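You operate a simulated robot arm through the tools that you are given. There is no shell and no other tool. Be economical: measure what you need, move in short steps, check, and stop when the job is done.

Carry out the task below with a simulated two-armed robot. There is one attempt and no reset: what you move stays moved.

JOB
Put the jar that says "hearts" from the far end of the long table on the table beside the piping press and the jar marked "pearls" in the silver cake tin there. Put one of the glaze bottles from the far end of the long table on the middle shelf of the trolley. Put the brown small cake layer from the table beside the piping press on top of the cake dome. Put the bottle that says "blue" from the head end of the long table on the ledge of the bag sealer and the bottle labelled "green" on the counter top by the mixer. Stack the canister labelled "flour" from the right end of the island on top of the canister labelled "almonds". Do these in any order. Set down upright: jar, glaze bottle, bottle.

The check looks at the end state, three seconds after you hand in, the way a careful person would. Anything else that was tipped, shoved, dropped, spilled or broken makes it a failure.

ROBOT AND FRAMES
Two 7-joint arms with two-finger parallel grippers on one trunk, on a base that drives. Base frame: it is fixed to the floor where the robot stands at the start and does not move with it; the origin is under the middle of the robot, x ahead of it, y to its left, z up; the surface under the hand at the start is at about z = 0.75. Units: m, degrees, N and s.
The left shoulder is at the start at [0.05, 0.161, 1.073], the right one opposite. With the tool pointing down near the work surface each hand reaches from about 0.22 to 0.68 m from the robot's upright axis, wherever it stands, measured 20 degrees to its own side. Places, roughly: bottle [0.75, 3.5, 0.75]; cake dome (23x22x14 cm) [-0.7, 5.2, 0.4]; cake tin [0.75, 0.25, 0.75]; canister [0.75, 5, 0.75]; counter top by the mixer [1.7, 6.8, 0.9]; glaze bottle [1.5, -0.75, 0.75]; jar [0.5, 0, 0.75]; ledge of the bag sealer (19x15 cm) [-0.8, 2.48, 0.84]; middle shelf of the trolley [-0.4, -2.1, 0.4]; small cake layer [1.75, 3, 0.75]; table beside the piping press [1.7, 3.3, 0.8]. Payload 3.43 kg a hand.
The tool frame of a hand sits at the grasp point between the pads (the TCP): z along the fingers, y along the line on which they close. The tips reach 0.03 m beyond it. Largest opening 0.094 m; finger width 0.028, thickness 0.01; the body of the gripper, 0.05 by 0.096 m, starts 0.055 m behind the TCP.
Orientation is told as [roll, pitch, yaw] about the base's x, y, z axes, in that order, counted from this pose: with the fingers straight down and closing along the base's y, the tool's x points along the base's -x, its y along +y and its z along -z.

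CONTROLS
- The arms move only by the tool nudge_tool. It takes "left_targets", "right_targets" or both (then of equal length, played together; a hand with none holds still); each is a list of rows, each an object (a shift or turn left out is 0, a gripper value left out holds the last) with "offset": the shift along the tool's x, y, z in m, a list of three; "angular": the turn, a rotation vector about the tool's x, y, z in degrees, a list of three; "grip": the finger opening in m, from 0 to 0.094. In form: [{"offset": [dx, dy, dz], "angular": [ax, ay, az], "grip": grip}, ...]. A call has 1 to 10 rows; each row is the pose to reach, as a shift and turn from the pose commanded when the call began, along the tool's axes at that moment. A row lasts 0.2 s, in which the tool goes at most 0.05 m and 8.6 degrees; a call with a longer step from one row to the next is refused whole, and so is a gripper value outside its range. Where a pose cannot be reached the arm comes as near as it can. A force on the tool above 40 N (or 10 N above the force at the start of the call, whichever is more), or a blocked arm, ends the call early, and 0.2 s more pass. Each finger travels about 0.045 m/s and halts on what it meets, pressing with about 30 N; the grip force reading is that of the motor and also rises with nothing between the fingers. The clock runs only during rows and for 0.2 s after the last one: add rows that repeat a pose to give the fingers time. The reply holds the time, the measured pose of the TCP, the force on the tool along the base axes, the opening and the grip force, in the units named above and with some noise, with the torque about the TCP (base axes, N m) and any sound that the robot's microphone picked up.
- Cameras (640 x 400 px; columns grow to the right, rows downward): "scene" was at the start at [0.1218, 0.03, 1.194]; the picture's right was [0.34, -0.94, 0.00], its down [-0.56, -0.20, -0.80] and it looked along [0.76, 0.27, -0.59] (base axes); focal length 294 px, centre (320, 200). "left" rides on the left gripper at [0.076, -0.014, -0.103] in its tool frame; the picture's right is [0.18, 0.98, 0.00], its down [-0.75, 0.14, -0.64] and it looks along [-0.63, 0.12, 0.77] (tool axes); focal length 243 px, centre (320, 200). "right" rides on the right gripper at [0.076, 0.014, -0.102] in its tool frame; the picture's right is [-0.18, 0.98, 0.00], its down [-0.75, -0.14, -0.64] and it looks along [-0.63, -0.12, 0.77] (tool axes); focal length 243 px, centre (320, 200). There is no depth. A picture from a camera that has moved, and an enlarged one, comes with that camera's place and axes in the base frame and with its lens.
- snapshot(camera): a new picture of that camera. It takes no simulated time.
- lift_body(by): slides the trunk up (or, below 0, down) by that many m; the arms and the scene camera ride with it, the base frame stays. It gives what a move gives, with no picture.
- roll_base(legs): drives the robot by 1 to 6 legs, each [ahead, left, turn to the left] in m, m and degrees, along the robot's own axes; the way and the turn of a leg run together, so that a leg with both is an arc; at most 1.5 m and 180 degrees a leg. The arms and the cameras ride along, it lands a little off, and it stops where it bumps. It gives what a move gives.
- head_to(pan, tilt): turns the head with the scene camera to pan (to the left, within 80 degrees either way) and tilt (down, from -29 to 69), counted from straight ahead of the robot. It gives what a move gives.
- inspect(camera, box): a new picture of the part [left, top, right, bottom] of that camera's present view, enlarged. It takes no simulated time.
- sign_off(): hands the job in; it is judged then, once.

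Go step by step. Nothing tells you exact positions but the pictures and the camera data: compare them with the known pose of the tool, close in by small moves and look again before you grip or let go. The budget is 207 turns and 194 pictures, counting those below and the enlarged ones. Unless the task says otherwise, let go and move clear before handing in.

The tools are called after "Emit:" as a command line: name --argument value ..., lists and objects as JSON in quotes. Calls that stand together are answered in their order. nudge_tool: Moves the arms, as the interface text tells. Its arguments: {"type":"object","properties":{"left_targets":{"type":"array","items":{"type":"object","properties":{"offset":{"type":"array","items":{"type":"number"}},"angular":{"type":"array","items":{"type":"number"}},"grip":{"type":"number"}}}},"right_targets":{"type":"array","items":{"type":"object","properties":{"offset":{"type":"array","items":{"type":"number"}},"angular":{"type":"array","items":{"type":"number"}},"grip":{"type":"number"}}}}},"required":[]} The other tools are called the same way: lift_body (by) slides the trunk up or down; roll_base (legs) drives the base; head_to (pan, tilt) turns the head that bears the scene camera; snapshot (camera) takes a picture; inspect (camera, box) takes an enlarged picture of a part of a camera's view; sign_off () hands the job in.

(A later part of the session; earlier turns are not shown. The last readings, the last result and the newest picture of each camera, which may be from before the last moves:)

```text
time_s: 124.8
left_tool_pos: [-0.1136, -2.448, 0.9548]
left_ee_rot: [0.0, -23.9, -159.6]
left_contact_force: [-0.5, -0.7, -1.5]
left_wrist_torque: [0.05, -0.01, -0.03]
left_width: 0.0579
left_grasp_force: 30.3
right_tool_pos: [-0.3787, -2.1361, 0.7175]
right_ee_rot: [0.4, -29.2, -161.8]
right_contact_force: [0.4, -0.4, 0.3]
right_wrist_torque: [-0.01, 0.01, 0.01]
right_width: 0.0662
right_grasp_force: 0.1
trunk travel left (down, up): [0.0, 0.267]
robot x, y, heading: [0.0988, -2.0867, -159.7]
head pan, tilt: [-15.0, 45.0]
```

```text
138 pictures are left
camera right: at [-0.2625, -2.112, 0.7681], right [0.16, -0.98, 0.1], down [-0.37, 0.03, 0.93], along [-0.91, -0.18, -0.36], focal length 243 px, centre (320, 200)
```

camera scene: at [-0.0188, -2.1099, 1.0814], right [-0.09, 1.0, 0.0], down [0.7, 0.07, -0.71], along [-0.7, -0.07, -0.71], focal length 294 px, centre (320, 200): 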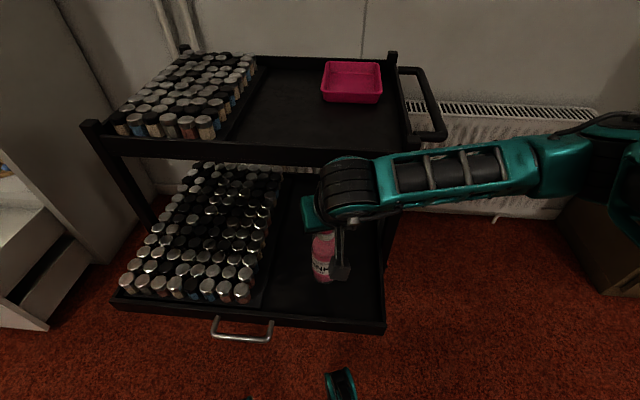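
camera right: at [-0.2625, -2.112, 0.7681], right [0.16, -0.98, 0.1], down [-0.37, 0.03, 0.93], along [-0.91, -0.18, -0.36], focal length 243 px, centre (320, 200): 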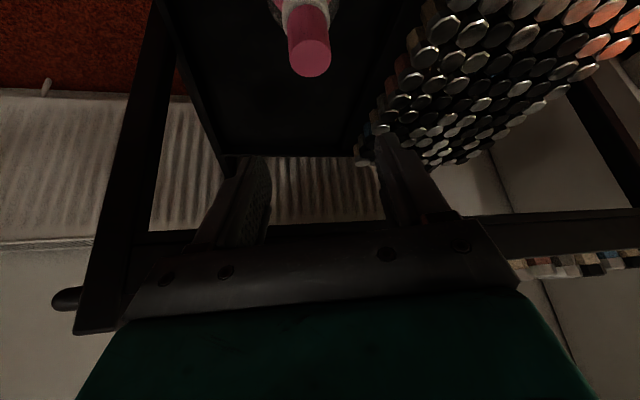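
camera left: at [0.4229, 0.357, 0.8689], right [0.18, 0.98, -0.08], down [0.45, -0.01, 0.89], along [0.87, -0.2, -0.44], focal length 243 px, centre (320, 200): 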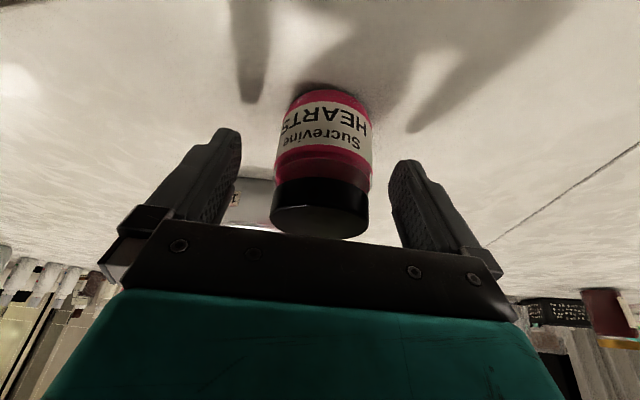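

The bottle stands upright on the shelf. I'll raise the arm and trunk, confirm, and prepare both arms for travel.

Emit:
lift_body --by 0.25

Emit:
nudge_tool --right_targets '[{"offset": [-0.0, 0, -0.04]}, {"offset": [0.0, 0, -0.08]}, {"offset": [0.0, 0, -0.12]}, {"offset": [0, 0, -0.16]}, {"offset": [0, 0, -0.2]}, {"offset": [0, 0, -0.2]}]'

Emit:
snapshot --camera "scene"

```text
time_s: 127.3
left_tool_pos: [-0.1143, -2.4476, 1.204]
left_ee_rot: [0.1, -23.8, -159.6]
left_contact_force: [0.2, -0.4, -1.3]
left_wrist_torque: [-0.01, -0.01, 0.0]
left_width: 0.0585
left_grasp_force: 29.8
right_tool_pos: [-0.3778, -2.1369, 0.9651]
right_ee_rot: [0.4, -29.3, -161.7]
right_contact_force: [-0.8, -0.6, -0.1]
right_wrist_torque: [-0.04, -0.03, 0.02]
right_width: 0.0659
right_grasp_force: 0.1
trunk travel left (down, up): [-0.25, 0.017]
robot x, y, heading: [0.1051, -2.086, -159.6]
head pan, tilt: [-15.0, 45.0]
```

```text
time_s: 128.8
left_tool_pos: [-0.1139, -2.449, 1.2044]
left_ee_rot: [0.1, -23.9, -159.6]
left_contact_force: [-0.3, -0.1, -0.9]
left_wrist_torque: [0.03, -0.03, 0.02]
left_width: 0.0582
left_grasp_force: 30.3
right_tool_pos: [-0.2879, -2.1033, 1.1411]
right_ee_rot: [0.4, -29.3, -161.8]
right_contact_force: [0.0, 0.3, -0.5]
right_wrist_torque: [0.0, -0.03, 0.01]
right_width: 0.0662
right_grasp_force: 0.1
trunk travel left (down, up): [-0.25, 0.017]
robot x, y, heading: [0.0998, -2.0893, -159.8]
head pan, tilt: [-15.0, 45.0]
```

```text
137 pictures are left
camera scene: at [-0.0187, -2.1096, 1.3314], right [-0.09, 1.0, 0.0], down [0.7, 0.07, -0.71], along [-0.7, -0.07, -0.71], focal length 294 px, centre (320, 200)
```

scene: 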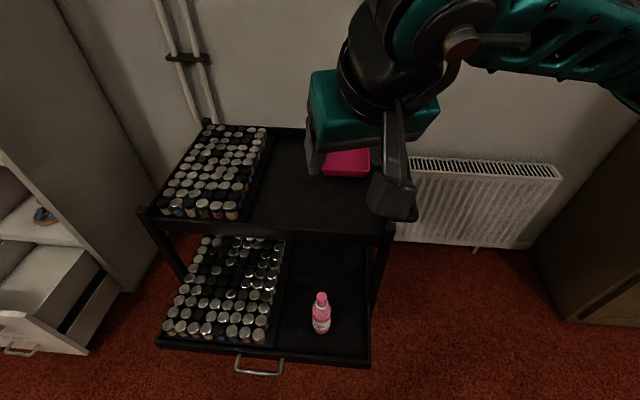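

Glaze bottle is done. Next I turn to heading +y and stretch both arms forward to narrow the robot before passing the cabinet.

Emit:
roll_base --legs '[[0, 0, -110]]'

Emit:
nudge_tool --left_targets '[{"offset": [-0.04, -0.01, 0.018]}, {"offset": [-0.08, -0.02, 0.036]}, {"offset": [-0.12, -0.03, 0.053]}, {"offset": [-0.16, -0.04, 0.071]}, {"offset": [-0.2, -0.04, 0.089]}, {"offset": [-0.22, -0.04, 0.098]}]' --right_targets '[{"offset": [-0.04, 0.0, 0.02]}, {"offset": [-0.08, 0.0, 0.04]}, {"offset": [-0.12, 0.0, 0.06]}, {"offset": [-0.15, 0.0, 0.075]}, {"offset": [-0.15, 0.0, 0.075]}, {"offset": [-0.15, 0.0, 0.075]}]'

Emit:
head_to --pan 0 --tilt 30

Emit:
snapshot --camera "scene"

```text
time_s: 133.7
left_tool_pos: [-0.1782, -1.7751, 1.2045]
left_ee_rot: [0.0, -23.9, 92.7]
left_contact_force: [0.1, 0.5, -0.4]
left_wrist_torque: [-0.01, -0.03, -0.03]
left_width: 0.0585
left_grasp_force: 29.8
right_tool_pos: [0.2033, -1.7148, 1.1403]
right_ee_rot: [0.4, -29.3, 90.5]
right_contact_force: [0.4, 0.0, 0.3]
right_wrist_torque: [0.01, 0.0, 0.03]
right_width: 0.0663
right_grasp_force: 0.0
trunk travel left (down, up): [-0.25, 0.017]
robot x, y, heading: [0.1007, -2.0901, 92.6]
head pan, tilt: [-15.0, 45.0]
```

```text
time_s: 135.1
left_tool_pos: [-0.1479, -1.534, 1.2018]
left_ee_rot: [0.0, -23.9, 92.6]
left_contact_force: [0.0, 0.0, -1.8]
left_wrist_torque: [-0.01, 0.01, 0.03]
left_width: 0.0584
left_grasp_force: 29.9
right_tool_pos: [0.2009, -1.5452, 1.1468]
right_ee_rot: [0.4, -29.3, 90.6]
right_contact_force: [0.3, 0.5, 0.2]
right_wrist_torque: [0.02, 0.01, -0.04]
right_width: 0.0659
right_grasp_force: 0.1
trunk travel left (down, up): [-0.25, 0.017]
robot x, y, heading: [0.0993, -2.0889, 92.7]
head pan, tilt: [-15.0, 45.0]
```

```text
time_s: 135.8
left_tool_pos: [-0.1486, -1.5353, 1.2021]
left_ee_rot: [-0.1, -23.9, 92.7]
left_contact_force: [0.1, -0.8, -1.5]
left_wrist_torque: [-0.06, 0.01, -0.02]
left_width: 0.0583
left_grasp_force: 30.3
right_tool_pos: [0.2011, -1.5469, 1.1471]
right_ee_rot: [0.3, -29.4, 90.6]
right_contact_force: [-0.4, 1.3, 0.2]
right_wrist_torque: [-0.01, -0.01, 0.01]
right_width: 0.0665
right_grasp_force: 0.1
trunk travel left (down, up): [-0.25, 0.017]
robot x, y, heading: [0.1015, -2.0898, 92.7]
head pan, tilt: [0.0, 30.0]
```

```text
136 pictures are left
camera scene: at [0.094, -1.9577, 1.354], right [1.0, 0.05, 0.0], down [0.02, -0.5, -0.87], along [-0.04, 0.86, -0.5], focal length 294 px, centre (320, 200)
```

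scene: 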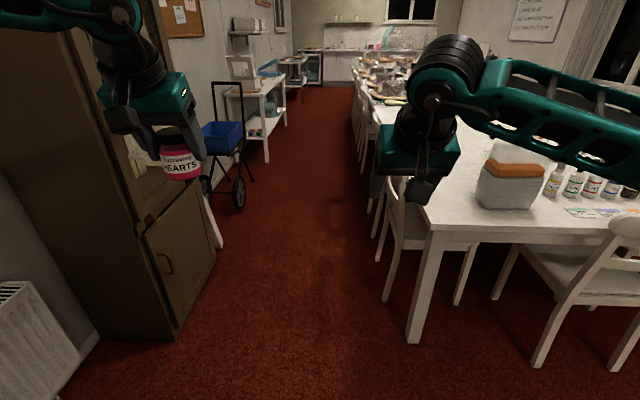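

The aisle between cabinet and chairs is clear. Driving along x≈-0.1 toward +y.

Emit:
roll_base --legs '[[0.3, 0.2, -2.7], [1.4, 0, 0], [1.4, 0, 0]]'

Emit:
snapshot --camera "scene"

```text
time_s: 137.1
left_tool_pos: [-0.1943, -1.4605, 1.2011]
left_ee_rot: [0.0, -23.9, 92.2]
left_contact_force: [0.8, 0.7, -0.9]
left_wrist_torque: [-0.02, -0.03, -0.01]
left_width: 0.0579
left_grasp_force: 30.3
right_tool_pos: [0.1546, -1.4748, 1.1473]
right_ee_rot: [0.3, -29.2, 90.1]
right_contact_force: [0.2, 0.6, -0.3]
right_wrist_torque: [-0.03, -0.03, 0.04]
right_width: 0.0661
right_grasp_force: 0.1
trunk travel left (down, up): [-0.25, 0.017]
robot x, y, heading: [0.0514, -2.018, 92.1]
head pan, tilt: [0.0, 30.0]
stopped in leg 1: the robot was blocked; the commanded pose is now the measured one
```

```text
135 pictures are left
camera scene: at [0.043, -1.8856, 1.3536], right [1.0, 0.04, 0.0], down [0.02, -0.5, -0.86], along [-0.03, 0.86, -0.5], focal length 294 px, centre (320, 200)
```

scene: 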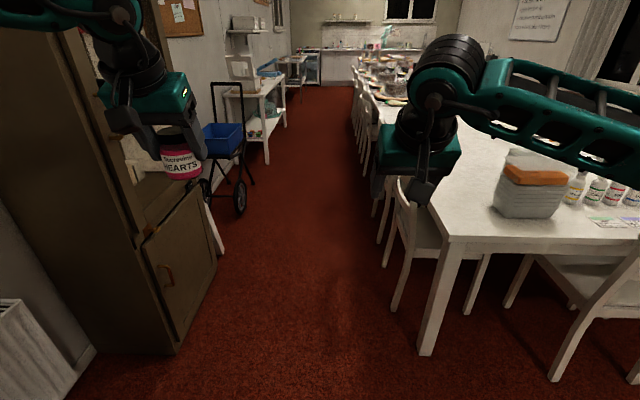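

Blocked: likely the base met the trolley's pulled-out shelf or handle. I'll back away to the right and check the bottle.

Emit:
head_to --pan 78 --tilt 45

Emit:
snapshot --camera "scene"

```text
time_s: 138.6
left_tool_pos: [-0.193, -1.4633, 1.2038]
left_ee_rot: [-0.1, -24.0, 91.9]
left_contact_force: [-1.3, 0.4, -1.8]
left_wrist_torque: [-0.02, 0.01, 0.0]
left_width: 0.0582
left_grasp_force: 30.0
right_tool_pos: [0.1564, -1.478, 1.1469]
right_ee_rot: [0.4, -29.5, 89.9]
right_contact_force: [-0.3, -0.7, 0.3]
right_wrist_torque: [0.0, -0.01, 0.0]
right_width: 0.066
right_grasp_force: 0.0
trunk travel left (down, up): [-0.25, 0.017]
robot x, y, heading: [0.0452, -2.0204, 92.1]
head pan, tilt: [78.0, 45.0]
```

```text
134 pictures are left
camera scene: at [-0.0324, -1.9642, 1.3315], right [0.17, 0.98, 0.0], down [0.7, -0.12, -0.71], along [-0.7, 0.12, -0.71], focal length 294 px, centre (320, 200)
```

scene: 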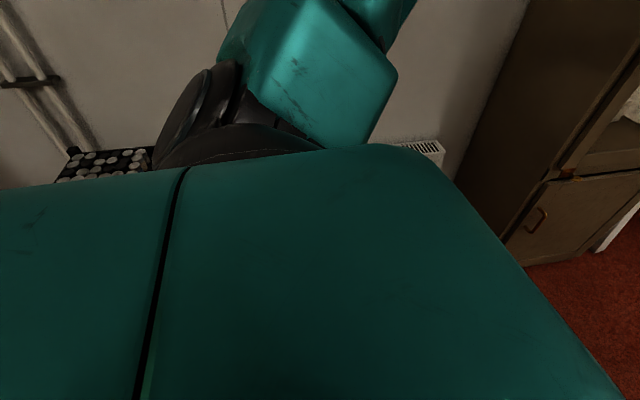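

I can't see it from here. I'll slide right and forward a bit and look back at the trolley.

Emit:
roll_base --legs '[[0, -0.1, 0], [0.5, 0, 0], [0, 0, 30]]'

Emit:
head_to --pan 80 --tilt 30

Emit:
snapshot --camera "scene"

```text
time_s: 144.1
left_tool_pos: [-0.3507, -1.1539, 1.2022]
left_ee_rot: [-0.1, -23.9, 121.5]
left_contact_force: [0.1, -0.9, -0.7]
left_wrist_torque: [-0.05, -0.02, -0.03]
left_width: 0.0582
left_grasp_force: 29.9
right_tool_pos: [-0.0403, -0.9938, 1.1468]
right_ee_rot: [0.5, -29.4, 119.4]
right_contact_force: [0.3, 0.2, 0.1]
right_wrist_torque: [-0.03, 0.01, 0.0]
right_width: 0.0659
right_grasp_force: 0.0
trunk travel left (down, up): [-0.25, 0.017]
robot x, y, heading: [0.1319, -1.5167, 121.6]
head pan, tilt: [78.0, 45.0]
```

```text
time_s: 144.9
left_tool_pos: [-0.3515, -1.1532, 1.2033]
left_ee_rot: [-0.1, -24.0, 121.5]
left_contact_force: [-0.2, -0.7, -1.0]
left_wrist_torque: [-0.01, -0.03, 0.0]
left_width: 0.0582
left_grasp_force: 30.3
right_tool_pos: [-0.0411, -0.9937, 1.1477]
right_ee_rot: [0.4, -29.3, 119.5]
right_contact_force: [-0.5, 0.7, -0.8]
right_wrist_torque: [-0.01, 0.0, -0.03]
right_width: 0.0656
right_grasp_force: 0.1
trunk travel left (down, up): [-0.25, 0.017]
robot x, y, heading: [0.133, -1.5157, 121.2]
head pan, tilt: [80.0, 30.0]
```

```text
133 pictures are left
camera scene: at [0.0277, -1.5163, 1.354], right [-0.37, 0.93, 0.0], down [0.47, 0.18, -0.87], along [-0.81, -0.32, -0.5], focal length 294 px, centre (320, 200)
```

scene: 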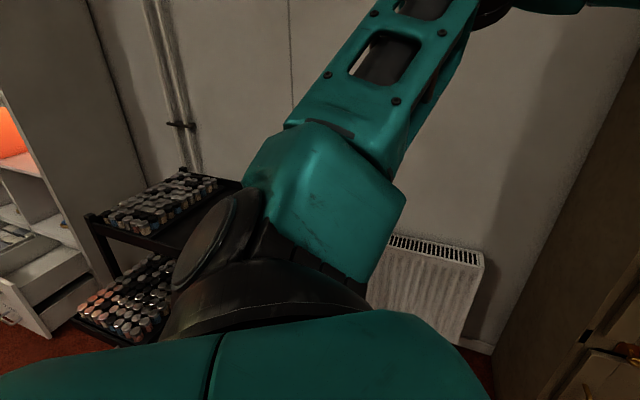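

The arm blocks the view, so I'll turn to face the trolley.

Emit:
roll_base --legs '[[0, 0, 95]]'

Emit:
head_to --pan 15 --tilt 35

Emit:
snapshot --camera "scene"

```text
time_s: 149.3
left_tool_pos: [-0.1898, -2.0306, 1.2022]
left_ee_rot: [-0.1, -24.0, -143.8]
left_contact_force: [-0.8, -0.3, -0.9]
left_wrist_torque: [0.04, -0.03, -0.02]
left_width: 0.0582
left_grasp_force: 30.1
right_tool_pos: [-0.3754, -1.7348, 1.1477]
right_ee_rot: [0.5, -29.4, -145.8]
right_contact_force: [-0.1, 0.2, 0.7]
right_wrist_torque: [0.01, -0.01, -0.02]
right_width: 0.0662
right_grasp_force: 0.0
trunk travel left (down, up): [-0.25, 0.017]
robot x, y, heading: [0.1338, -1.5211, -143.6]
head pan, tilt: [80.0, 30.0]
```

```text
time_s: 150.7
left_tool_pos: [-0.1899, -2.0317, 1.2029]
left_ee_rot: [-0.1, -24.0, -143.7]
left_contact_force: [-0.2, -0.3, -1.5]
left_wrist_torque: [-0.01, 0.01, 0.02]
left_width: 0.0581
left_grasp_force: 30.2
right_tool_pos: [-0.3747, -1.7353, 1.1478]
right_ee_rot: [0.4, -29.5, -145.8]
right_contact_force: [-0.1, 0.5, -1.3]
right_wrist_torque: [-0.01, 0.0, -0.01]
right_width: 0.0663
right_grasp_force: 0.0
trunk travel left (down, up): [-0.25, 0.017]
robot x, y, heading: [0.1296, -1.5191, -143.8]
head pan, tilt: [15.0, 35.0]
```

```text
132 pictures are left
camera scene: at [0.0456, -1.6099, 1.3463], right [-0.78, 0.62, 0.0], down [0.36, 0.45, -0.82], along [-0.51, -0.64, -0.57], focal length 294 px, centre (320, 200)
```

scene: 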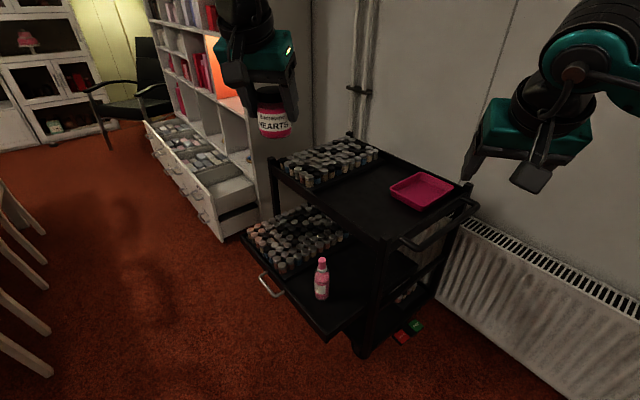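

The bottle stands and the trolley looks undisturbed. Now heading back to +y and along the aisle at x≈-0.1.

Emit:
roll_base --legs '[[0, 0, -126.2], [0.1, 0.2, 0], [1.3, 0, 0], [0.9, 0, 0]]'

Emit:
head_to --pan 0 --tilt 25

Emit:
snapshot --camera "scene"

```text
time_s: 168.8
left_tool_pos: [-0.3458, 1.364, 1.203]
left_ee_rot: [-0.1, -23.9, 90.6]
left_contact_force: [-0.1, -0.2, -1.4]
left_wrist_torque: [-0.05, -0.02, 0.0]
left_width: 0.0581
left_grasp_force: 30.1
right_tool_pos: [0.0022, 1.3412, 1.148]
right_ee_rot: [0.4, -29.3, 88.6]
right_contact_force: [0.5, 0.8, 0.1]
right_wrist_torque: [-0.02, 0.02, 0.01]
right_width: 0.0661
right_grasp_force: 0.0
trunk travel left (down, up): [-0.25, 0.017]
robot x, y, heading: [-0.1192, 0.7998, 90.9]
head pan, tilt: [15.0, 35.0]
```

```text
time_s: 169.6
left_tool_pos: [-0.3456, 1.3629, 1.2027]
left_ee_rot: [-0.1, -24.0, 90.7]
left_contact_force: [0.3, 0.1, -2.5]
left_wrist_torque: [0.01, -0.02, -0.01]
left_width: 0.0582
left_grasp_force: 30.2
right_tool_pos: [0.0028, 1.3398, 1.147]
right_ee_rot: [0.4, -29.4, 88.5]
right_contact_force: [-0.6, -0.2, -0.8]
right_wrist_torque: [0.02, -0.01, -0.02]
right_width: 0.0661
right_grasp_force: 0.0
trunk travel left (down, up): [-0.25, 0.017]
robot x, y, heading: [-0.1174, 0.8021, 90.5]
head pan, tilt: [0.0, 25.0]
```

```text
131 pictures are left
camera scene: at [-0.118, 0.9342, 1.362], right [1.0, 0.01, 0.0], down [0.01, -0.42, -0.91], along [-0.01, 0.91, -0.42], focal length 294 px, centre (320, 200)
```

scene: 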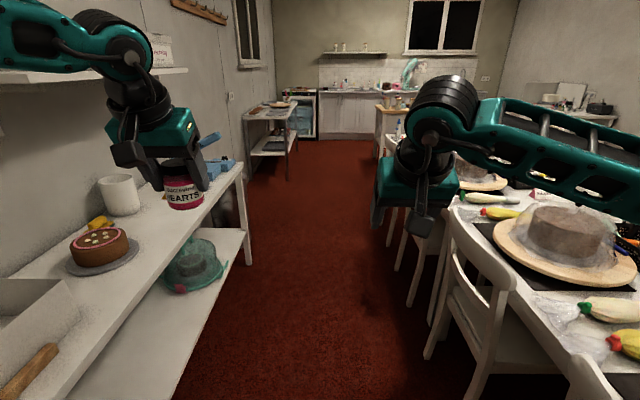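

The bench with the bag sealer (blue) is on my left, with the counter, mixer and island far ahead. I'll continue to y≈2.9 and look right.

Emit:
roll_base --legs '[[1.2, 0, 0], [1.0, 0, 0]]'

Emit:
snapshot --camera "scene"

Emit:
head_to --pan -60 --tilt 25

Emit:
snapshot --camera "scene"

```text
time_s: 180.3
left_tool_pos: [-0.4036, 3.5325, 1.2035]
left_ee_rot: [-0.1, -24.1, 90.9]
left_contact_force: [0.4, -0.2, -2.0]
left_wrist_torque: [-0.03, -0.01, 0.02]
left_width: 0.0582
left_grasp_force: 30.5
right_tool_pos: [-0.055, 3.5113, 1.1477]
right_ee_rot: [0.4, -29.5, 88.7]
right_contact_force: [0.3, 0.6, 0.6]
right_wrist_torque: [0.02, -0.04, 0.03]
right_width: 0.0661
right_grasp_force: 0.1
trunk travel left (down, up): [-0.25, 0.017]
robot x, y, heading: [-0.1708, 2.9695, 91.0]
head pan, tilt: [0.0, 25.0]
```

```text
130 pictures are left
camera scene: at [-0.1746, 3.1046, 1.362], right [1.0, 0.02, 0.0], down [0.01, -0.42, -0.91], along [-0.01, 0.91, -0.42], focal length 294 px, centre (320, 200)
```

scene: 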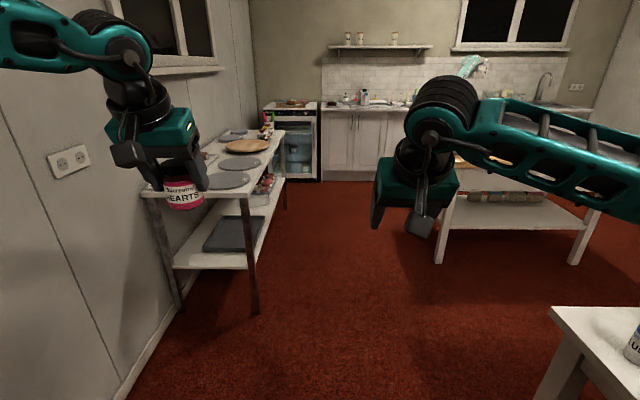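

```text
time_s: 181.6
left_tool_pos: [-0.4027, 3.5325, 1.2029]
left_ee_rot: [-0.1, -24.0, 90.9]
left_contact_force: [0.4, -0.8, -1.3]
left_wrist_torque: [-0.02, 0.02, 0.0]
left_width: 0.0584
left_grasp_force: 29.9
right_tool_pos: [-0.0548, 3.5103, 1.1473]
right_ee_rot: [0.4, -29.4, 88.7]
right_contact_force: [0.4, -0.1, -0.3]
right_wrist_torque: [0.03, 0.0, 0.01]
right_width: 0.0661
right_grasp_force: 0.1
trunk travel left (down, up): [-0.25, 0.017]
robot x, y, heading: [-0.1743, 2.9729, 90.7]
head pan, tilt: [-60.0, 25.0]
```

```text
129 pictures are left
camera scene: at [-0.0941, 3.0597, 1.362], right [0.51, -0.86, 0.0], down [-0.36, -0.22, -0.91], along [0.78, 0.47, -0.42], focal length 294 px, centre (320, 200)
```

scene: 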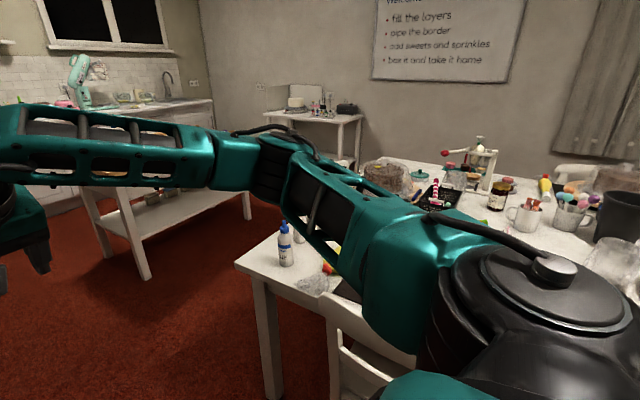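

The head end of the long table is at y≈3.72, with the blue bottle at about (0.55, 3.58). The piping press appears to stand on the far side of the head end, near (1.9, 3.15). I'll drive through the corridor between table and island (y≈4.3).

Emit:
roll_base --legs '[[0.9, 0, 0], [0.43, -0.33, 0], [0, 0, -91], [0.6, 0, 0]]'

Emit:
head_to --pan -40 --tilt 30

Emit:
snapshot --camera "scene"

Emit:
head_to --pan 40 --tilt 30

Emit:
snapshot --camera "scene"

```text
time_s: 196.3
left_tool_pos: [1.3207, 4.5032, 1.2028]
left_ee_rot: [-0.1, -24.0, -1.0]
left_contact_force: [-0.8, -0.4, -2.3]
left_wrist_torque: [0.0, 0.02, 0.01]
left_width: 0.058
left_grasp_force: 30.2
right_tool_pos: [1.2872, 4.1547, 1.1467]
right_ee_rot: [0.4, -29.3, -3.2]
right_contact_force: [-0.3, -0.2, -0.4]
right_wrist_torque: [0.0, 0.03, -0.04]
right_width: 0.066
right_grasp_force: 0.1
trunk travel left (down, up): [-0.25, 0.017]
robot x, y, heading: [0.7492, 4.2934, -0.9]
head pan, tilt: [-60.0, 25.0]
```

```text
time_s: 197.1
left_tool_pos: [1.3197, 4.5037, 1.2028]
left_ee_rot: [-0.1, -23.9, -1.1]
left_contact_force: [-0.4, -0.5, -0.8]
left_wrist_torque: [-0.03, 0.02, 0.01]
left_width: 0.0583
left_grasp_force: 30.2
right_tool_pos: [1.2873, 4.1556, 1.1464]
right_ee_rot: [0.4, -29.4, -3.2]
right_contact_force: [-0.9, -0.2, 0.4]
right_wrist_torque: [-0.01, 0.01, 0.02]
right_width: 0.0657
right_grasp_force: 0.1
trunk travel left (down, up): [-0.25, 0.017]
robot x, y, heading: [0.7497, 4.2919, -1.0]
head pan, tilt: [-40.0, 30.0]
```

```text
128 pictures are left
camera scene: at [0.8595, 4.2317, 1.3541], right [-0.66, -0.75, 0.0], down [-0.38, 0.33, -0.87], along [0.65, -0.57, -0.5], focal length 294 px, centre (320, 200)
```

scene: 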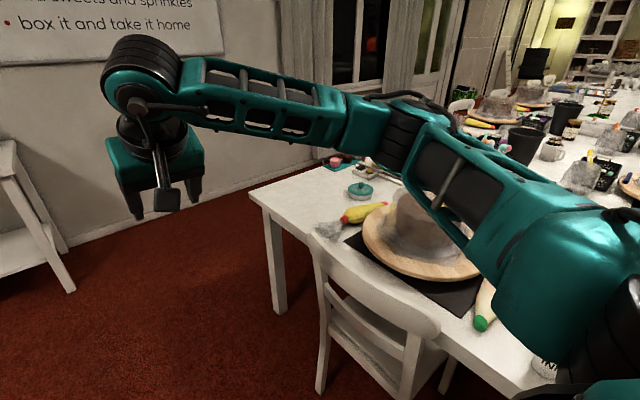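

```text
time_s: 198.7
left_tool_pos: [1.3198, 4.5034, 1.2036]
left_ee_rot: [0.0, -24.0, -1.2]
left_contact_force: [0.8, 0.3, -1.6]
left_wrist_torque: [-0.02, 0.03, 0.0]
left_width: 0.0585
left_grasp_force: 29.9
right_tool_pos: [1.2861, 4.1558, 1.147]
right_ee_rot: [0.4, -29.5, -3.2]
right_contact_force: [-0.4, 0.2, 0.0]
right_wrist_torque: [0.0, -0.01, 0.02]
right_width: 0.0658
right_grasp_force: 0.0
trunk travel left (down, up): [-0.25, 0.017]
robot x, y, heading: [0.754, 4.2919, -1.2]
head pan, tilt: [40.0, 30.0]
```

```text
127 pictures are left
camera scene: at [0.8618, 4.348, 1.3541], right [0.63, -0.78, 0.0], down [-0.39, -0.31, -0.87], along [0.67, 0.54, -0.5], focal length 294 px, centre (320, 200)
```

scene: 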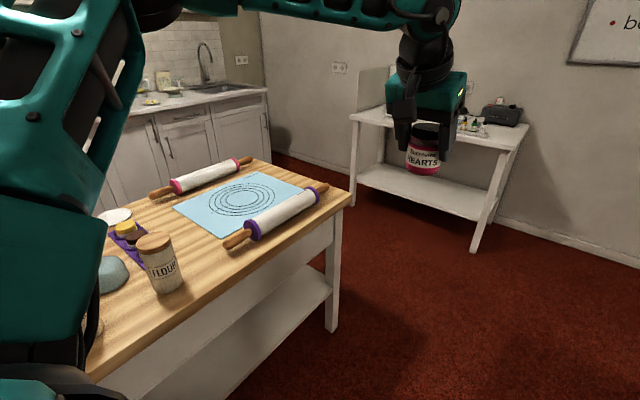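

The island with flour canister is on my left, and there's a chair at the head end. I'll go round to the far side (x≈2.45) to see the press.

Emit:
roll_base --legs '[[1.4, 0, 0], [0.3, 0, 0], [0, 0, -125]]'

Emit:
head_to --pan 0 --tilt 35

Emit:
snapshot --camera "scene"

```text
time_s: 212.5
left_tool_pos: [2.2802, 3.6806, 1.2033]
left_ee_rot: [-0.1, -24.0, -126.8]
left_contact_force: [-0.6, -0.1, -1.6]
left_wrist_torque: [0.01, -0.04, -0.02]
left_width: 0.058
left_grasp_force: 30.3
right_tool_pos: [2.018, 3.9104, 1.147]
right_ee_rot: [0.4, -29.5, -129.0]
right_contact_force: [0.5, -0.2, -0.2]
right_wrist_torque: [0.0, -0.03, 0.02]
right_width: 0.0658
right_grasp_force: 0.1
trunk travel left (down, up): [-0.25, 0.017]
robot x, y, heading: [2.4416, 4.2635, -127.0]
head pan, tilt: [40.0, 30.0]
```

```text
time_s: 213.5
left_tool_pos: [2.2812, 3.6794, 1.2034]
left_ee_rot: [0.0, -23.9, -126.8]
left_contact_force: [0.0, -0.6, -0.6]
left_wrist_torque: [-0.01, -0.02, 0.01]
left_width: 0.0583
left_grasp_force: 30.3
right_tool_pos: [2.0188, 3.9102, 1.1475]
right_ee_rot: [0.4, -29.4, -129.0]
right_contact_force: [-0.5, 0.0, -0.2]
right_wrist_torque: [0.0, -0.01, -0.01]
right_width: 0.0659
right_grasp_force: 0.1
trunk travel left (down, up): [-0.25, 0.017]
robot x, y, heading: [2.4464, 4.263, -126.5]
head pan, tilt: [0.0, 35.0]
```

```text
126 pictures are left
camera scene: at [2.3642, 4.1629, 1.3463], right [-0.8, 0.6, 0.0], down [0.34, 0.46, -0.82], along [-0.49, -0.66, -0.57], focal length 294 px, centre (320, 200)
```

scene: 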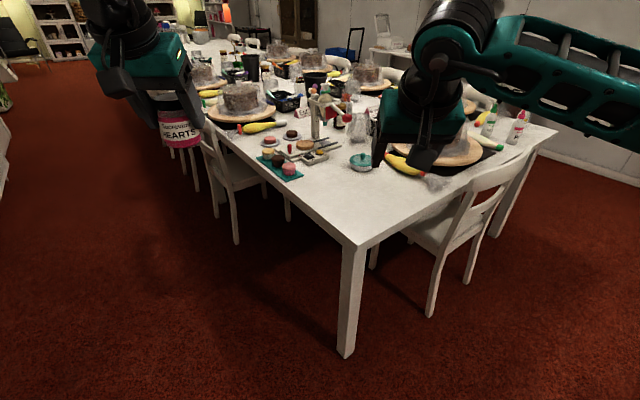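

I can see the press, small cake layers on a green mat and nearby items. Zooming in.

Emit:
inspect --camera "scene" --box '[220, 75, 396, 195]'

```text
3.33 times, centred on (308, 135) of scene
camera zoom: at [2.3642, 4.1629, 1.3463], right [-0.8, 0.6, 0.0], down [0.34, 0.46, -0.82], along [-0.49, -0.66, -0.57], focal length 981 px, centre (360, 417)
```

zoom: 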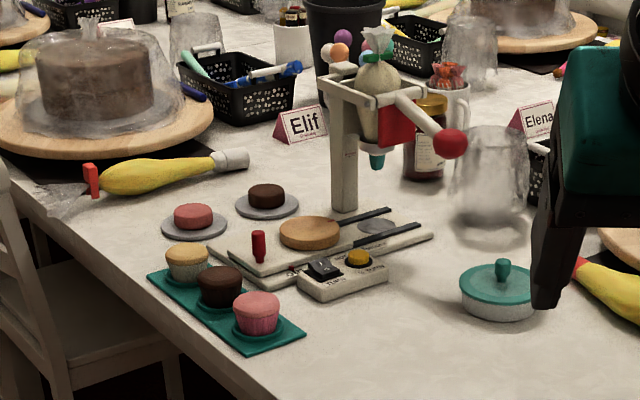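

The brown layer sits on a grey disc at about (1.64, 2.95), and there is free table in front of the press at about (1.70, 3.38) for hearts. I'll drive to (2.3, 3.6) facing -x.

Emit:
roll_base --legs '[[0, 0, -53.5], [0.12, 0.64, 0]]'

Emit:
head_to --pan 25 --tilt 40

Emit:
snapshot --camera "scene"

```text
time_s: 222.0
left_tool_pos: [1.7485, 3.4077, 1.2029]
left_ee_rot: [-0.1, -23.9, 179.5]
left_contact_force: [0.1, 0.0, -1.3]
left_wrist_torque: [0.03, -0.01, 0.0]
left_width: 0.0583
left_grasp_force: 30.1
right_tool_pos: [1.7793, 3.7555, 1.147]
right_ee_rot: [0.5, -29.4, 177.4]
right_contact_force: [-0.3, 1.4, -0.9]
right_wrist_torque: [-0.03, 0.01, -0.03]
right_width: 0.066
right_grasp_force: 0.1
trunk travel left (down, up): [-0.25, 0.017]
robot x, y, heading: [2.3132, 3.6247, 179.5]
head pan, tilt: [0.0, 35.0]
```

```text
time_s: 222.9
left_tool_pos: [1.7494, 3.4065, 1.2027]
left_ee_rot: [0.0, -24.0, 179.5]
left_contact_force: [0.3, 0.7, -0.8]
left_wrist_torque: [0.01, -0.02, 0.0]
left_width: 0.0582
left_grasp_force: 30.1
right_tool_pos: [1.7779, 3.7568, 1.1473]
right_ee_rot: [0.4, -29.2, 177.4]
right_contact_force: [0.7, 0.7, 0.3]
right_wrist_torque: [0.0, -0.02, 0.03]
right_width: 0.0659
right_grasp_force: 0.0
trunk travel left (down, up): [-0.25, 0.017]
robot x, y, heading: [2.3158, 3.6252, 179.7]
head pan, tilt: [25.0, 40.0]
```

```text
124 pictures are left
camera scene: at [2.197, 3.5905, 1.3387], right [-0.41, 0.91, 0.0], down [0.59, 0.27, -0.77], along [-0.7, -0.32, -0.64], focal length 294 px, centre (320, 200)
```

scene: 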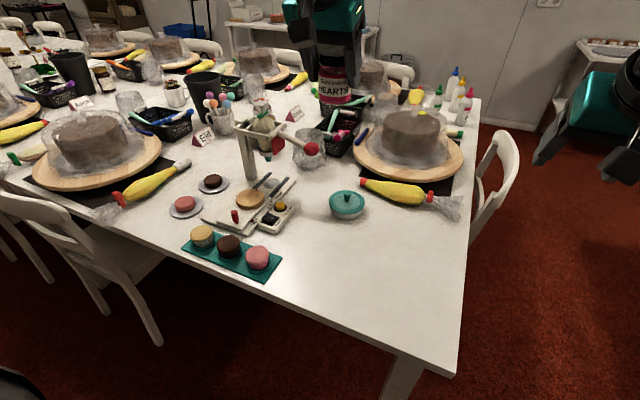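

Hearts is already nearly above its free spot; I'll aim for (1.72, 3.41). Lowering the trunk and then the hand.

Emit:
lift_body --by -0.25

Emit:
nudge_tool --left_targets '[{"offset": [-0.0274, 0, 0.0122]}, {"offset": [-0.011, 0, 0.05]}, {"offset": [0.005, 0, 0.085]}, {"offset": [0.0216, 0, 0.122]}, {"offset": [0.0216, 0, 0.122]}]'

Emit:
snapshot --camera "scene"

```text
time_s: 225.5
left_tool_pos: [1.7474, 3.4078, 0.9538]
left_ee_rot: [-0.1, -24.0, 179.5]
left_contact_force: [0.4, 0.0, -2.1]
left_wrist_torque: [-0.01, -0.03, -0.02]
left_width: 0.0584
left_grasp_force: 29.8
right_tool_pos: [1.7782, 3.7555, 0.897]
right_ee_rot: [0.4, -29.4, 177.5]
right_contact_force: [0.3, -0.2, -0.7]
right_wrist_torque: [0.01, -0.03, 0.02]
right_width: 0.0659
right_grasp_force: 0.1
trunk travel left (down, up): [0.0, 0.267]
robot x, y, heading: [2.3153, 3.6259, 179.4]
head pan, tilt: [25.0, 40.0]
```

```text
time_s: 226.7
left_tool_pos: [1.7186, 3.4075, 0.8327]
left_ee_rot: [-0.1, -23.9, 179.5]
left_contact_force: [0.2, 0.7, -0.6]
left_wrist_torque: [0.02, -0.02, 0.03]
left_width: 0.0581
left_grasp_force: 29.5
right_tool_pos: [1.7787, 3.7563, 0.8967]
right_ee_rot: [0.4, -29.5, 177.5]
right_contact_force: [0.4, 0.5, 0.4]
right_wrist_torque: [-0.02, 0.0, 0.01]
right_width: 0.066
right_grasp_force: 0.0
trunk travel left (down, up): [0.0, 0.267]
robot x, y, heading: [2.3121, 3.6206, 179.5]
head pan, tilt: [25.0, 40.0]
```

```text
123 pictures are left
camera scene: at [2.197, 3.5904, 1.0887], right [-0.41, 0.91, 0.0], down [0.59, 0.27, -0.77], along [-0.7, -0.32, -0.64], focal length 294 px, centre (320, 200)
```

scene: 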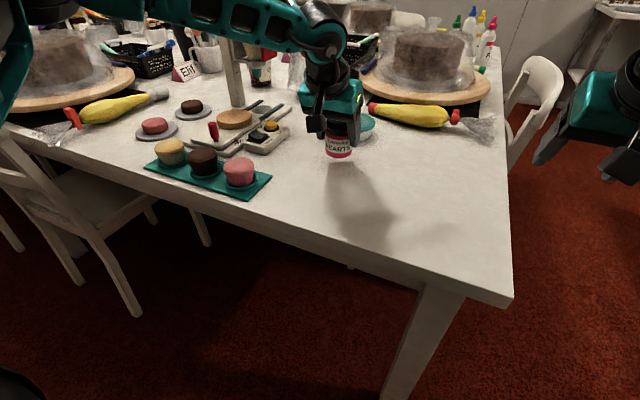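

Clear below; lowering the last 2.5 cm with fine final steps.

Emit:
nudge_tool --left_targets '[{"offset": [0.0081, 0, 0.0183]}, {"offset": [0.0098, 0, 0.0219]}, {"offset": [0.0106, 0, 0.0238]}, {"offset": [0.0114, 0, 0.0256]}]'

```text
time_s: 227.7
left_tool_pos: [1.7183, 3.4074, 0.8077]
left_ee_rot: [-0.1, -24.1, 179.5]
left_contact_force: [1.9, -1.2, 7.2]
left_wrist_torque: [-0.18, -0.2, -0.01]
left_width: 0.058
left_grasp_force: 29.8
right_tool_pos: [1.7784, 3.7551, 0.8977]
right_ee_rot: [0.4, -29.5, 177.5]
right_contact_force: [0.6, 0.0, -0.5]
right_wrist_torque: [0.01, 0.01, 0.0]
right_width: 0.066
right_grasp_force: 0.1
trunk travel left (down, up): [0.0, 0.267]
robot x, y, heading: [2.3136, 3.6251, 179.5]
head pan, tilt: [25.0, 40.0]
```

Contact with the table felt. Releasing and lifting.

Emit:
nudge_tool --left_targets '[{"grip": 0.066}, {"grip": 0.08}, {"grip": 0.08}, {"offset": [-0.016, 0, -0.036]}, {"offset": [-0.034, 0, -0.077]}, {"offset": [-0.052, 0, -0.117]}, {"offset": [-0.06, 0, -0.137]}]'

Emit:
inspect --camera "scene" --box '[100, 60, 420, 260]'

```text
time_s: 229.3
left_tool_pos: [1.7193, 3.4067, 0.9532]
left_ee_rot: [0.0, -23.9, 179.4]
left_contact_force: [0.3, -0.1, 0.4]
left_wrist_torque: [-0.01, -0.03, 0.02]
left_width: 0.0799
left_grasp_force: 0.1
right_tool_pos: [1.7787, 3.7557, 0.8973]
right_ee_rot: [0.5, -29.4, 177.4]
right_contact_force: [-0.7, -0.1, 0.1]
right_wrist_torque: [-0.04, 0.01, 0.0]
right_width: 0.0659
right_grasp_force: 0.0
trunk travel left (down, up): [0.0, 0.267]
robot x, y, heading: [2.3135, 3.6278, 179.4]
head pan, tilt: [25.0, 40.0]
```

```text
2.00 times, centred on (260, 160) of scene
camera zoom: at [2.1972, 3.5905, 1.0887], right [-0.41, 0.91, 0.0], down [0.58, 0.27, -0.77], along [-0.7, -0.32, -0.64], focal length 589 px, centre (440, 280)
```

zoom: 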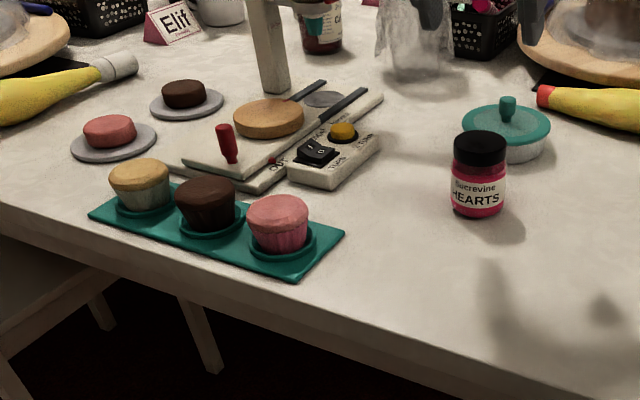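

Hearts is on the table beside the press. Next is the brown layer at (1.641, 2.957). I'll pull the left hand back, shift the base to about (2.25, 3.42) with heading 195°, and tilt the tool to about 45° (useful later under the dome's shelf).

Emit:
nudge_tool --left_targets '[{"offset": [0.03, 0, -0.035]}, {"offset": [0.07, 0, -0.053]}, {"offset": [0.11, 0, -0.071]}, {"offset": [0.137, 0, -0.08], "grip": 0.094}]'

Emit:
lift_body --by 0.08

Emit:
roll_base --legs '[[0.05, 0.2, 0], [0, 0, 15.6]]'

Emit:
nudge_tool --left_targets '[{"angular": [-3.25, 0, -7.3]}, {"angular": [-6.5, 0, -14.6]}, {"angular": [-8.55, 0, -19.2]}, {"angular": [-8.55, 0, -19.2]}]'

```text
time_s: 230.3
left_tool_pos: [1.8771, 3.408, 0.9716]
left_ee_rot: [-0.1, -24.1, 179.5]
left_contact_force: [0.0, 0.1, -0.1]
left_wrist_torque: [-0.02, 0.0, 0.0]
left_width: 0.0939
left_grasp_force: 0.2
right_tool_pos: [1.7785, 3.7564, 0.8972]
right_ee_rot: [0.5, -29.3, 177.3]
right_contact_force: [0.0, -0.4, -0.4]
right_wrist_torque: [0.0, -0.01, 0.02]
right_width: 0.066
right_grasp_force: 0.0
trunk travel left (down, up): [0.0, 0.267]
robot x, y, heading: [2.3115, 3.6247, 179.5]
head pan, tilt: [25.0, 40.0]
```

```text
time_s: 231.5
left_tool_pos: [1.8771, 3.408, 1.0526]
left_ee_rot: [-0.1, -24.0, 179.4]
left_contact_force: [0.6, -0.3, -0.1]
left_wrist_torque: [0.01, 0.02, 0.02]
left_width: 0.0938
left_grasp_force: 0.1
right_tool_pos: [1.7785, 3.7553, 0.9774]
right_ee_rot: [0.3, -29.3, 177.5]
right_contact_force: [0.1, -0.6, -0.6]
right_wrist_torque: [-0.02, -0.04, -0.01]
right_width: 0.0657
right_grasp_force: 0.0
trunk travel left (down, up): [-0.08, 0.187]
robot x, y, heading: [2.3135, 3.6254, 179.7]
head pan, tilt: [25.0, 40.0]
```

```text
time_s: 234.8
left_tool_pos: [1.8996, 3.0998, 1.0523]
left_ee_rot: [-0.2, -23.9, -165.0]
left_contact_force: [0.0, 0.0, 0.3]
left_wrist_torque: [0.05, 0.01, 0.01]
left_width: 0.0941
left_grasp_force: 0.1
right_tool_pos: [1.7112, 3.4088, 0.9778]
right_ee_rot: [0.4, -29.4, -167.2]
right_contact_force: [-0.1, 0.1, 1.0]
right_wrist_torque: [0.0, 0.0, 0.01]
right_width: 0.0662
right_grasp_force: 0.1
trunk travel left (down, up): [-0.08, 0.187]
robot x, y, heading: [2.2618, 3.4258, -165.0]
head pan, tilt: [25.0, 40.0]
```

```text
time_s: 235.8
left_tool_pos: [1.8974, 3.0988, 1.0536]
left_ee_rot: [-0.1, -24.0, -143.9]
left_contact_force: [0.2, 0.0, -0.3]
left_wrist_torque: [0.02, 0.01, 0.0]
left_width: 0.0941
left_grasp_force: 0.1
right_tool_pos: [1.7112, 3.4086, 0.9782]
right_ee_rot: [0.4, -29.3, -167.1]
right_contact_force: [0.2, 0.9, 0.0]
right_wrist_torque: [-0.01, 0.01, 0.03]
right_width: 0.0661
right_grasp_force: 0.0
trunk travel left (down, up): [-0.08, 0.187]
robot x, y, heading: [2.2597, 3.4242, -165.0]
head pan, tilt: [25.0, 40.0]
```

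Now tilt further to 45° and move toward the layer at height, then look.

Emit:
nudge_tool --left_targets '[{"angular": [0, -7, 0]}, {"angular": [0, -14, 0]}, {"angular": [0, -21, 0]}, {"offset": [-0.037, -0.006, 0.016], "angular": [0, -21, 0]}, {"offset": [-0.073, -0.012, 0.033], "angular": [0, -21, 0]}, {"offset": [-0.11, -0.018, 0.049], "angular": [0, -21, 0]}, {"offset": [-0.146, -0.024, 0.065], "angular": [0, -21, 0]}, {"offset": [-0.18, -0.03, 0.08], "angular": [0, -21, 0]}, {"offset": [-0.18, -0.03, 0.08], "angular": [0, -21, 0]}]'

Emit:
snapshot --camera "left"

Emit:
snapshot --camera "scene"

```text
time_s: 237.8
left_tool_pos: [1.722, 3.0087, 1.0513]
left_ee_rot: [0.0, -45.0, -144.1]
left_contact_force: [0.3, 0.8, -0.3]
left_wrist_torque: [-0.03, -0.03, -0.01]
left_width: 0.0941
left_grasp_force: 0.2
right_tool_pos: [1.7112, 3.4077, 0.977]
right_ee_rot: [0.5, -29.4, -167.2]
right_contact_force: [-0.6, 0.1, 0.1]
right_wrist_torque: [0.04, 0.01, -0.01]
right_width: 0.0659
right_grasp_force: 0.0
trunk travel left (down, up): [-0.08, 0.187]
robot x, y, heading: [2.2614, 3.4268, -165.2]
head pan, tilt: [25.0, 40.0]
```

```text
121 pictures are left
camera left: at [1.8151, 3.0929, 1.0706], right [0.68, -0.72, -0.13], down [0.02, -0.16, 0.99], along [-0.73, -0.68, -0.1], focal length 243 px, centre (320, 200)
```

left: 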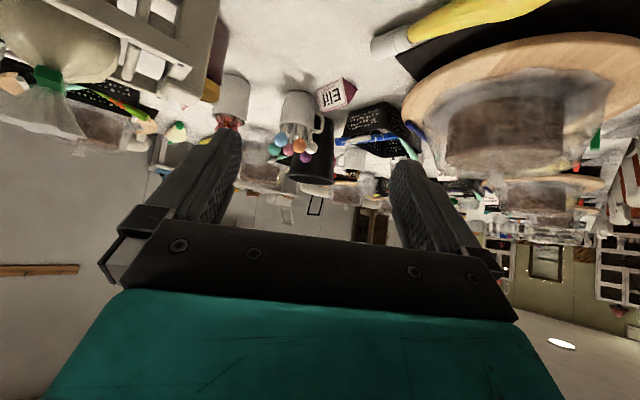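

```text
120 pictures are left
camera scene: at [2.1585, 3.3612, 1.1687], right [-0.64, 0.77, 0.0], down [0.49, 0.41, -0.77], along [-0.59, -0.49, -0.64], focal length 294 px, centre (320, 200)
```

scene: 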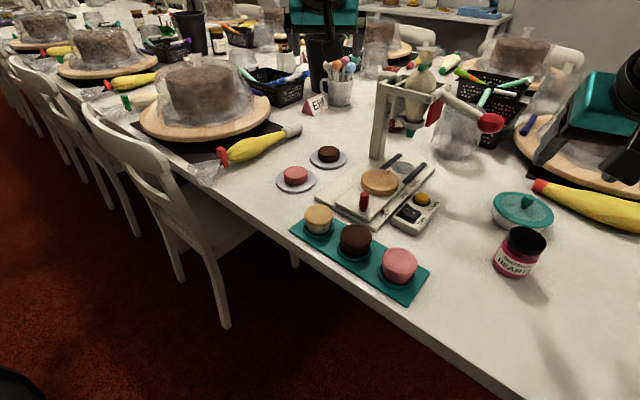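

The layer is confirmed at (1.637, 2.954). I'll lower the trunk and come over it to z≈0.84, then look.

Emit:
lift_body --by -0.08

Emit:
nudge_tool --left_targets '[{"offset": [-0.028, -0.0055, 0.028]}, {"offset": [-0.055, -0.0055, 0.055]}, {"offset": [-0.035, -0.0055, 0.09]}, {"offset": [-0.005, -0.0055, 0.12]}, {"offset": [0.025, -0.0055, 0.15]}, {"offset": [0.025, -0.0055, 0.15]}]'

Emit:
snapshot --camera "left"

Emit:
inspect --camera "scene" --box '[250, 60, 442, 180]'

```text
time_s: 238.9
left_tool_pos: [1.7216, 3.0082, 0.9715]
left_ee_rot: [-0.1, -45.0, -144.0]
left_contact_force: [0.0, 0.3, -0.2]
left_wrist_torque: [-0.01, 0.01, -0.03]
left_width: 0.0939
left_grasp_force: 0.0
right_tool_pos: [1.7105, 3.4085, 0.8984]
right_ee_rot: [0.5, -29.5, -167.1]
right_contact_force: [-0.7, -0.9, 0.4]
right_wrist_torque: [0.03, 0.03, -0.02]
right_width: 0.0662
right_grasp_force: 0.0
trunk travel left (down, up): [0.0, 0.267]
robot x, y, heading: [2.2652, 3.4246, -165.0]
head pan, tilt: [25.0, 40.0]
```

```text
time_s: 240.3
left_tool_pos: [1.685, 2.9543, 0.8583]
left_ee_rot: [-0.1, -45.0, -144.0]
left_contact_force: [0.7, -0.8, 0.2]
left_wrist_torque: [-0.01, 0.0, 0.0]
left_width: 0.0938
left_grasp_force: 0.0
left hand out of reach, approached as far as the arm can: row 2, 3, 4, 5, 6
right_tool_pos: [1.7112, 3.4086, 0.8978]
right_ee_rot: [0.4, -29.4, -167.1]
right_contact_force: [-0.3, 0.8, 0.5]
right_wrist_torque: [0.0, 0.0, -0.04]
right_width: 0.066
right_grasp_force: 0.2
trunk travel left (down, up): [0.0, 0.267]
robot x, y, heading: [2.2628, 3.4241, -165.0]
head pan, tilt: [25.0, 40.0]
```

```text
119 pictures are left
camera left: at [1.7787, 3.0393, 0.8766], right [0.68, -0.72, -0.13], down [0.02, -0.16, 0.99], along [-0.73, -0.68, -0.1], focal length 243 px, centre (320, 200)
```

left: 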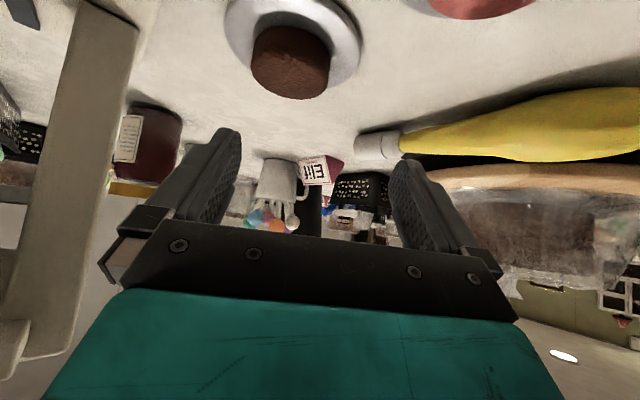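

```text
3.33 times, centred on (346, 120) of scene
camera zoom: at [2.1585, 3.3611, 1.0887], right [-0.64, 0.77, 0.0], down [0.49, 0.41, -0.77], along [-0.59, -0.49, -0.64], focal length 981 px, centre (233, 467)
```

zoom: 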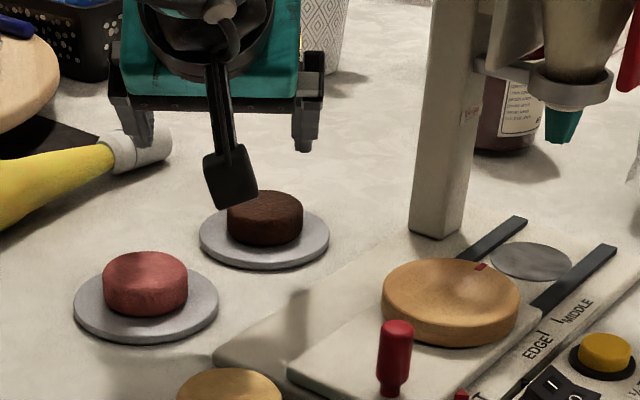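

Just out of reach. I'll raise a little and shift the base about 12 cm toward -y (clear of the chair), then re-approach.

Emit:
nudge_tool --left_targets '[{"offset": [-0.02, 0, -0.02]}, {"offset": [0.005, 0, -0.045]}, {"offset": [0.005, 0, -0.045]}]'

Emit:
roll_base --legs '[[0.05, 0.11, 0], [0, 0, -5]]'

Emit:
snapshot --camera "scene"

```text
time_s: 241.1
left_tool_pos: [1.7152, 2.9757, 0.8876]
left_ee_rot: [-0.1, -44.9, -143.9]
left_contact_force: [-0.9, 0.5, 0.2]
left_wrist_torque: [-0.01, 0.0, -0.02]
left_width: 0.094
left_grasp_force: 0.0
right_tool_pos: [1.7106, 3.409, 0.8981]
right_ee_rot: [0.3, -29.4, -167.1]
right_contact_force: [-0.8, -0.7, -0.6]
right_wrist_torque: [-0.04, 0.01, 0.01]
right_width: 0.0656
right_grasp_force: 0.1
trunk travel left (down, up): [0.0, 0.267]
robot x, y, heading: [2.2633, 3.4246, -165.0]
head pan, tilt: [25.0, 40.0]
```

```text
time_s: 243.3
left_tool_pos: [1.6578, 2.9015, 0.887]
left_ee_rot: [-0.1, -45.1, -148.9]
left_contact_force: [0.5, -0.3, 0.0]
left_wrist_torque: [0.03, -0.01, -0.02]
left_width: 0.094
left_grasp_force: 0.2
right_tool_pos: [1.6916, 3.333, 0.8972]
right_ee_rot: [0.3, -29.4, -172.1]
right_contact_force: [-0.3, 0.5, -0.4]
right_wrist_torque: [-0.01, 0.03, -0.02]
right_width: 0.0661
right_grasp_force: 0.1
trunk travel left (down, up): [0.0, 0.267]
robot x, y, heading: [2.2418, 3.3039, -170.1]
head pan, tilt: [25.0, 40.0]
```

```text
117 pictures are left
camera scene: at [2.1329, 3.2477, 1.0887], right [-0.57, 0.82, 0.0], down [0.53, 0.37, -0.77], along [-0.63, -0.44, -0.64], focal length 294 px, centre (320, 200)
```

scene: 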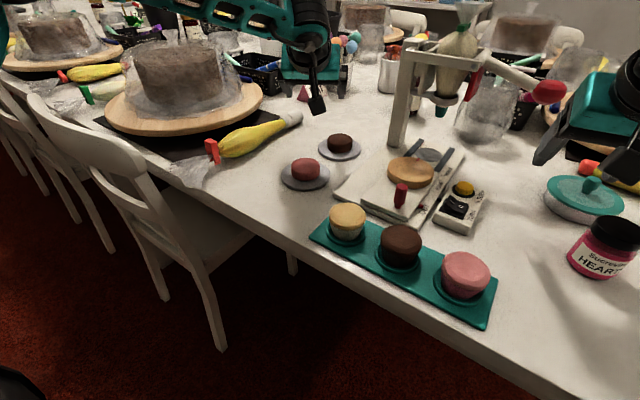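

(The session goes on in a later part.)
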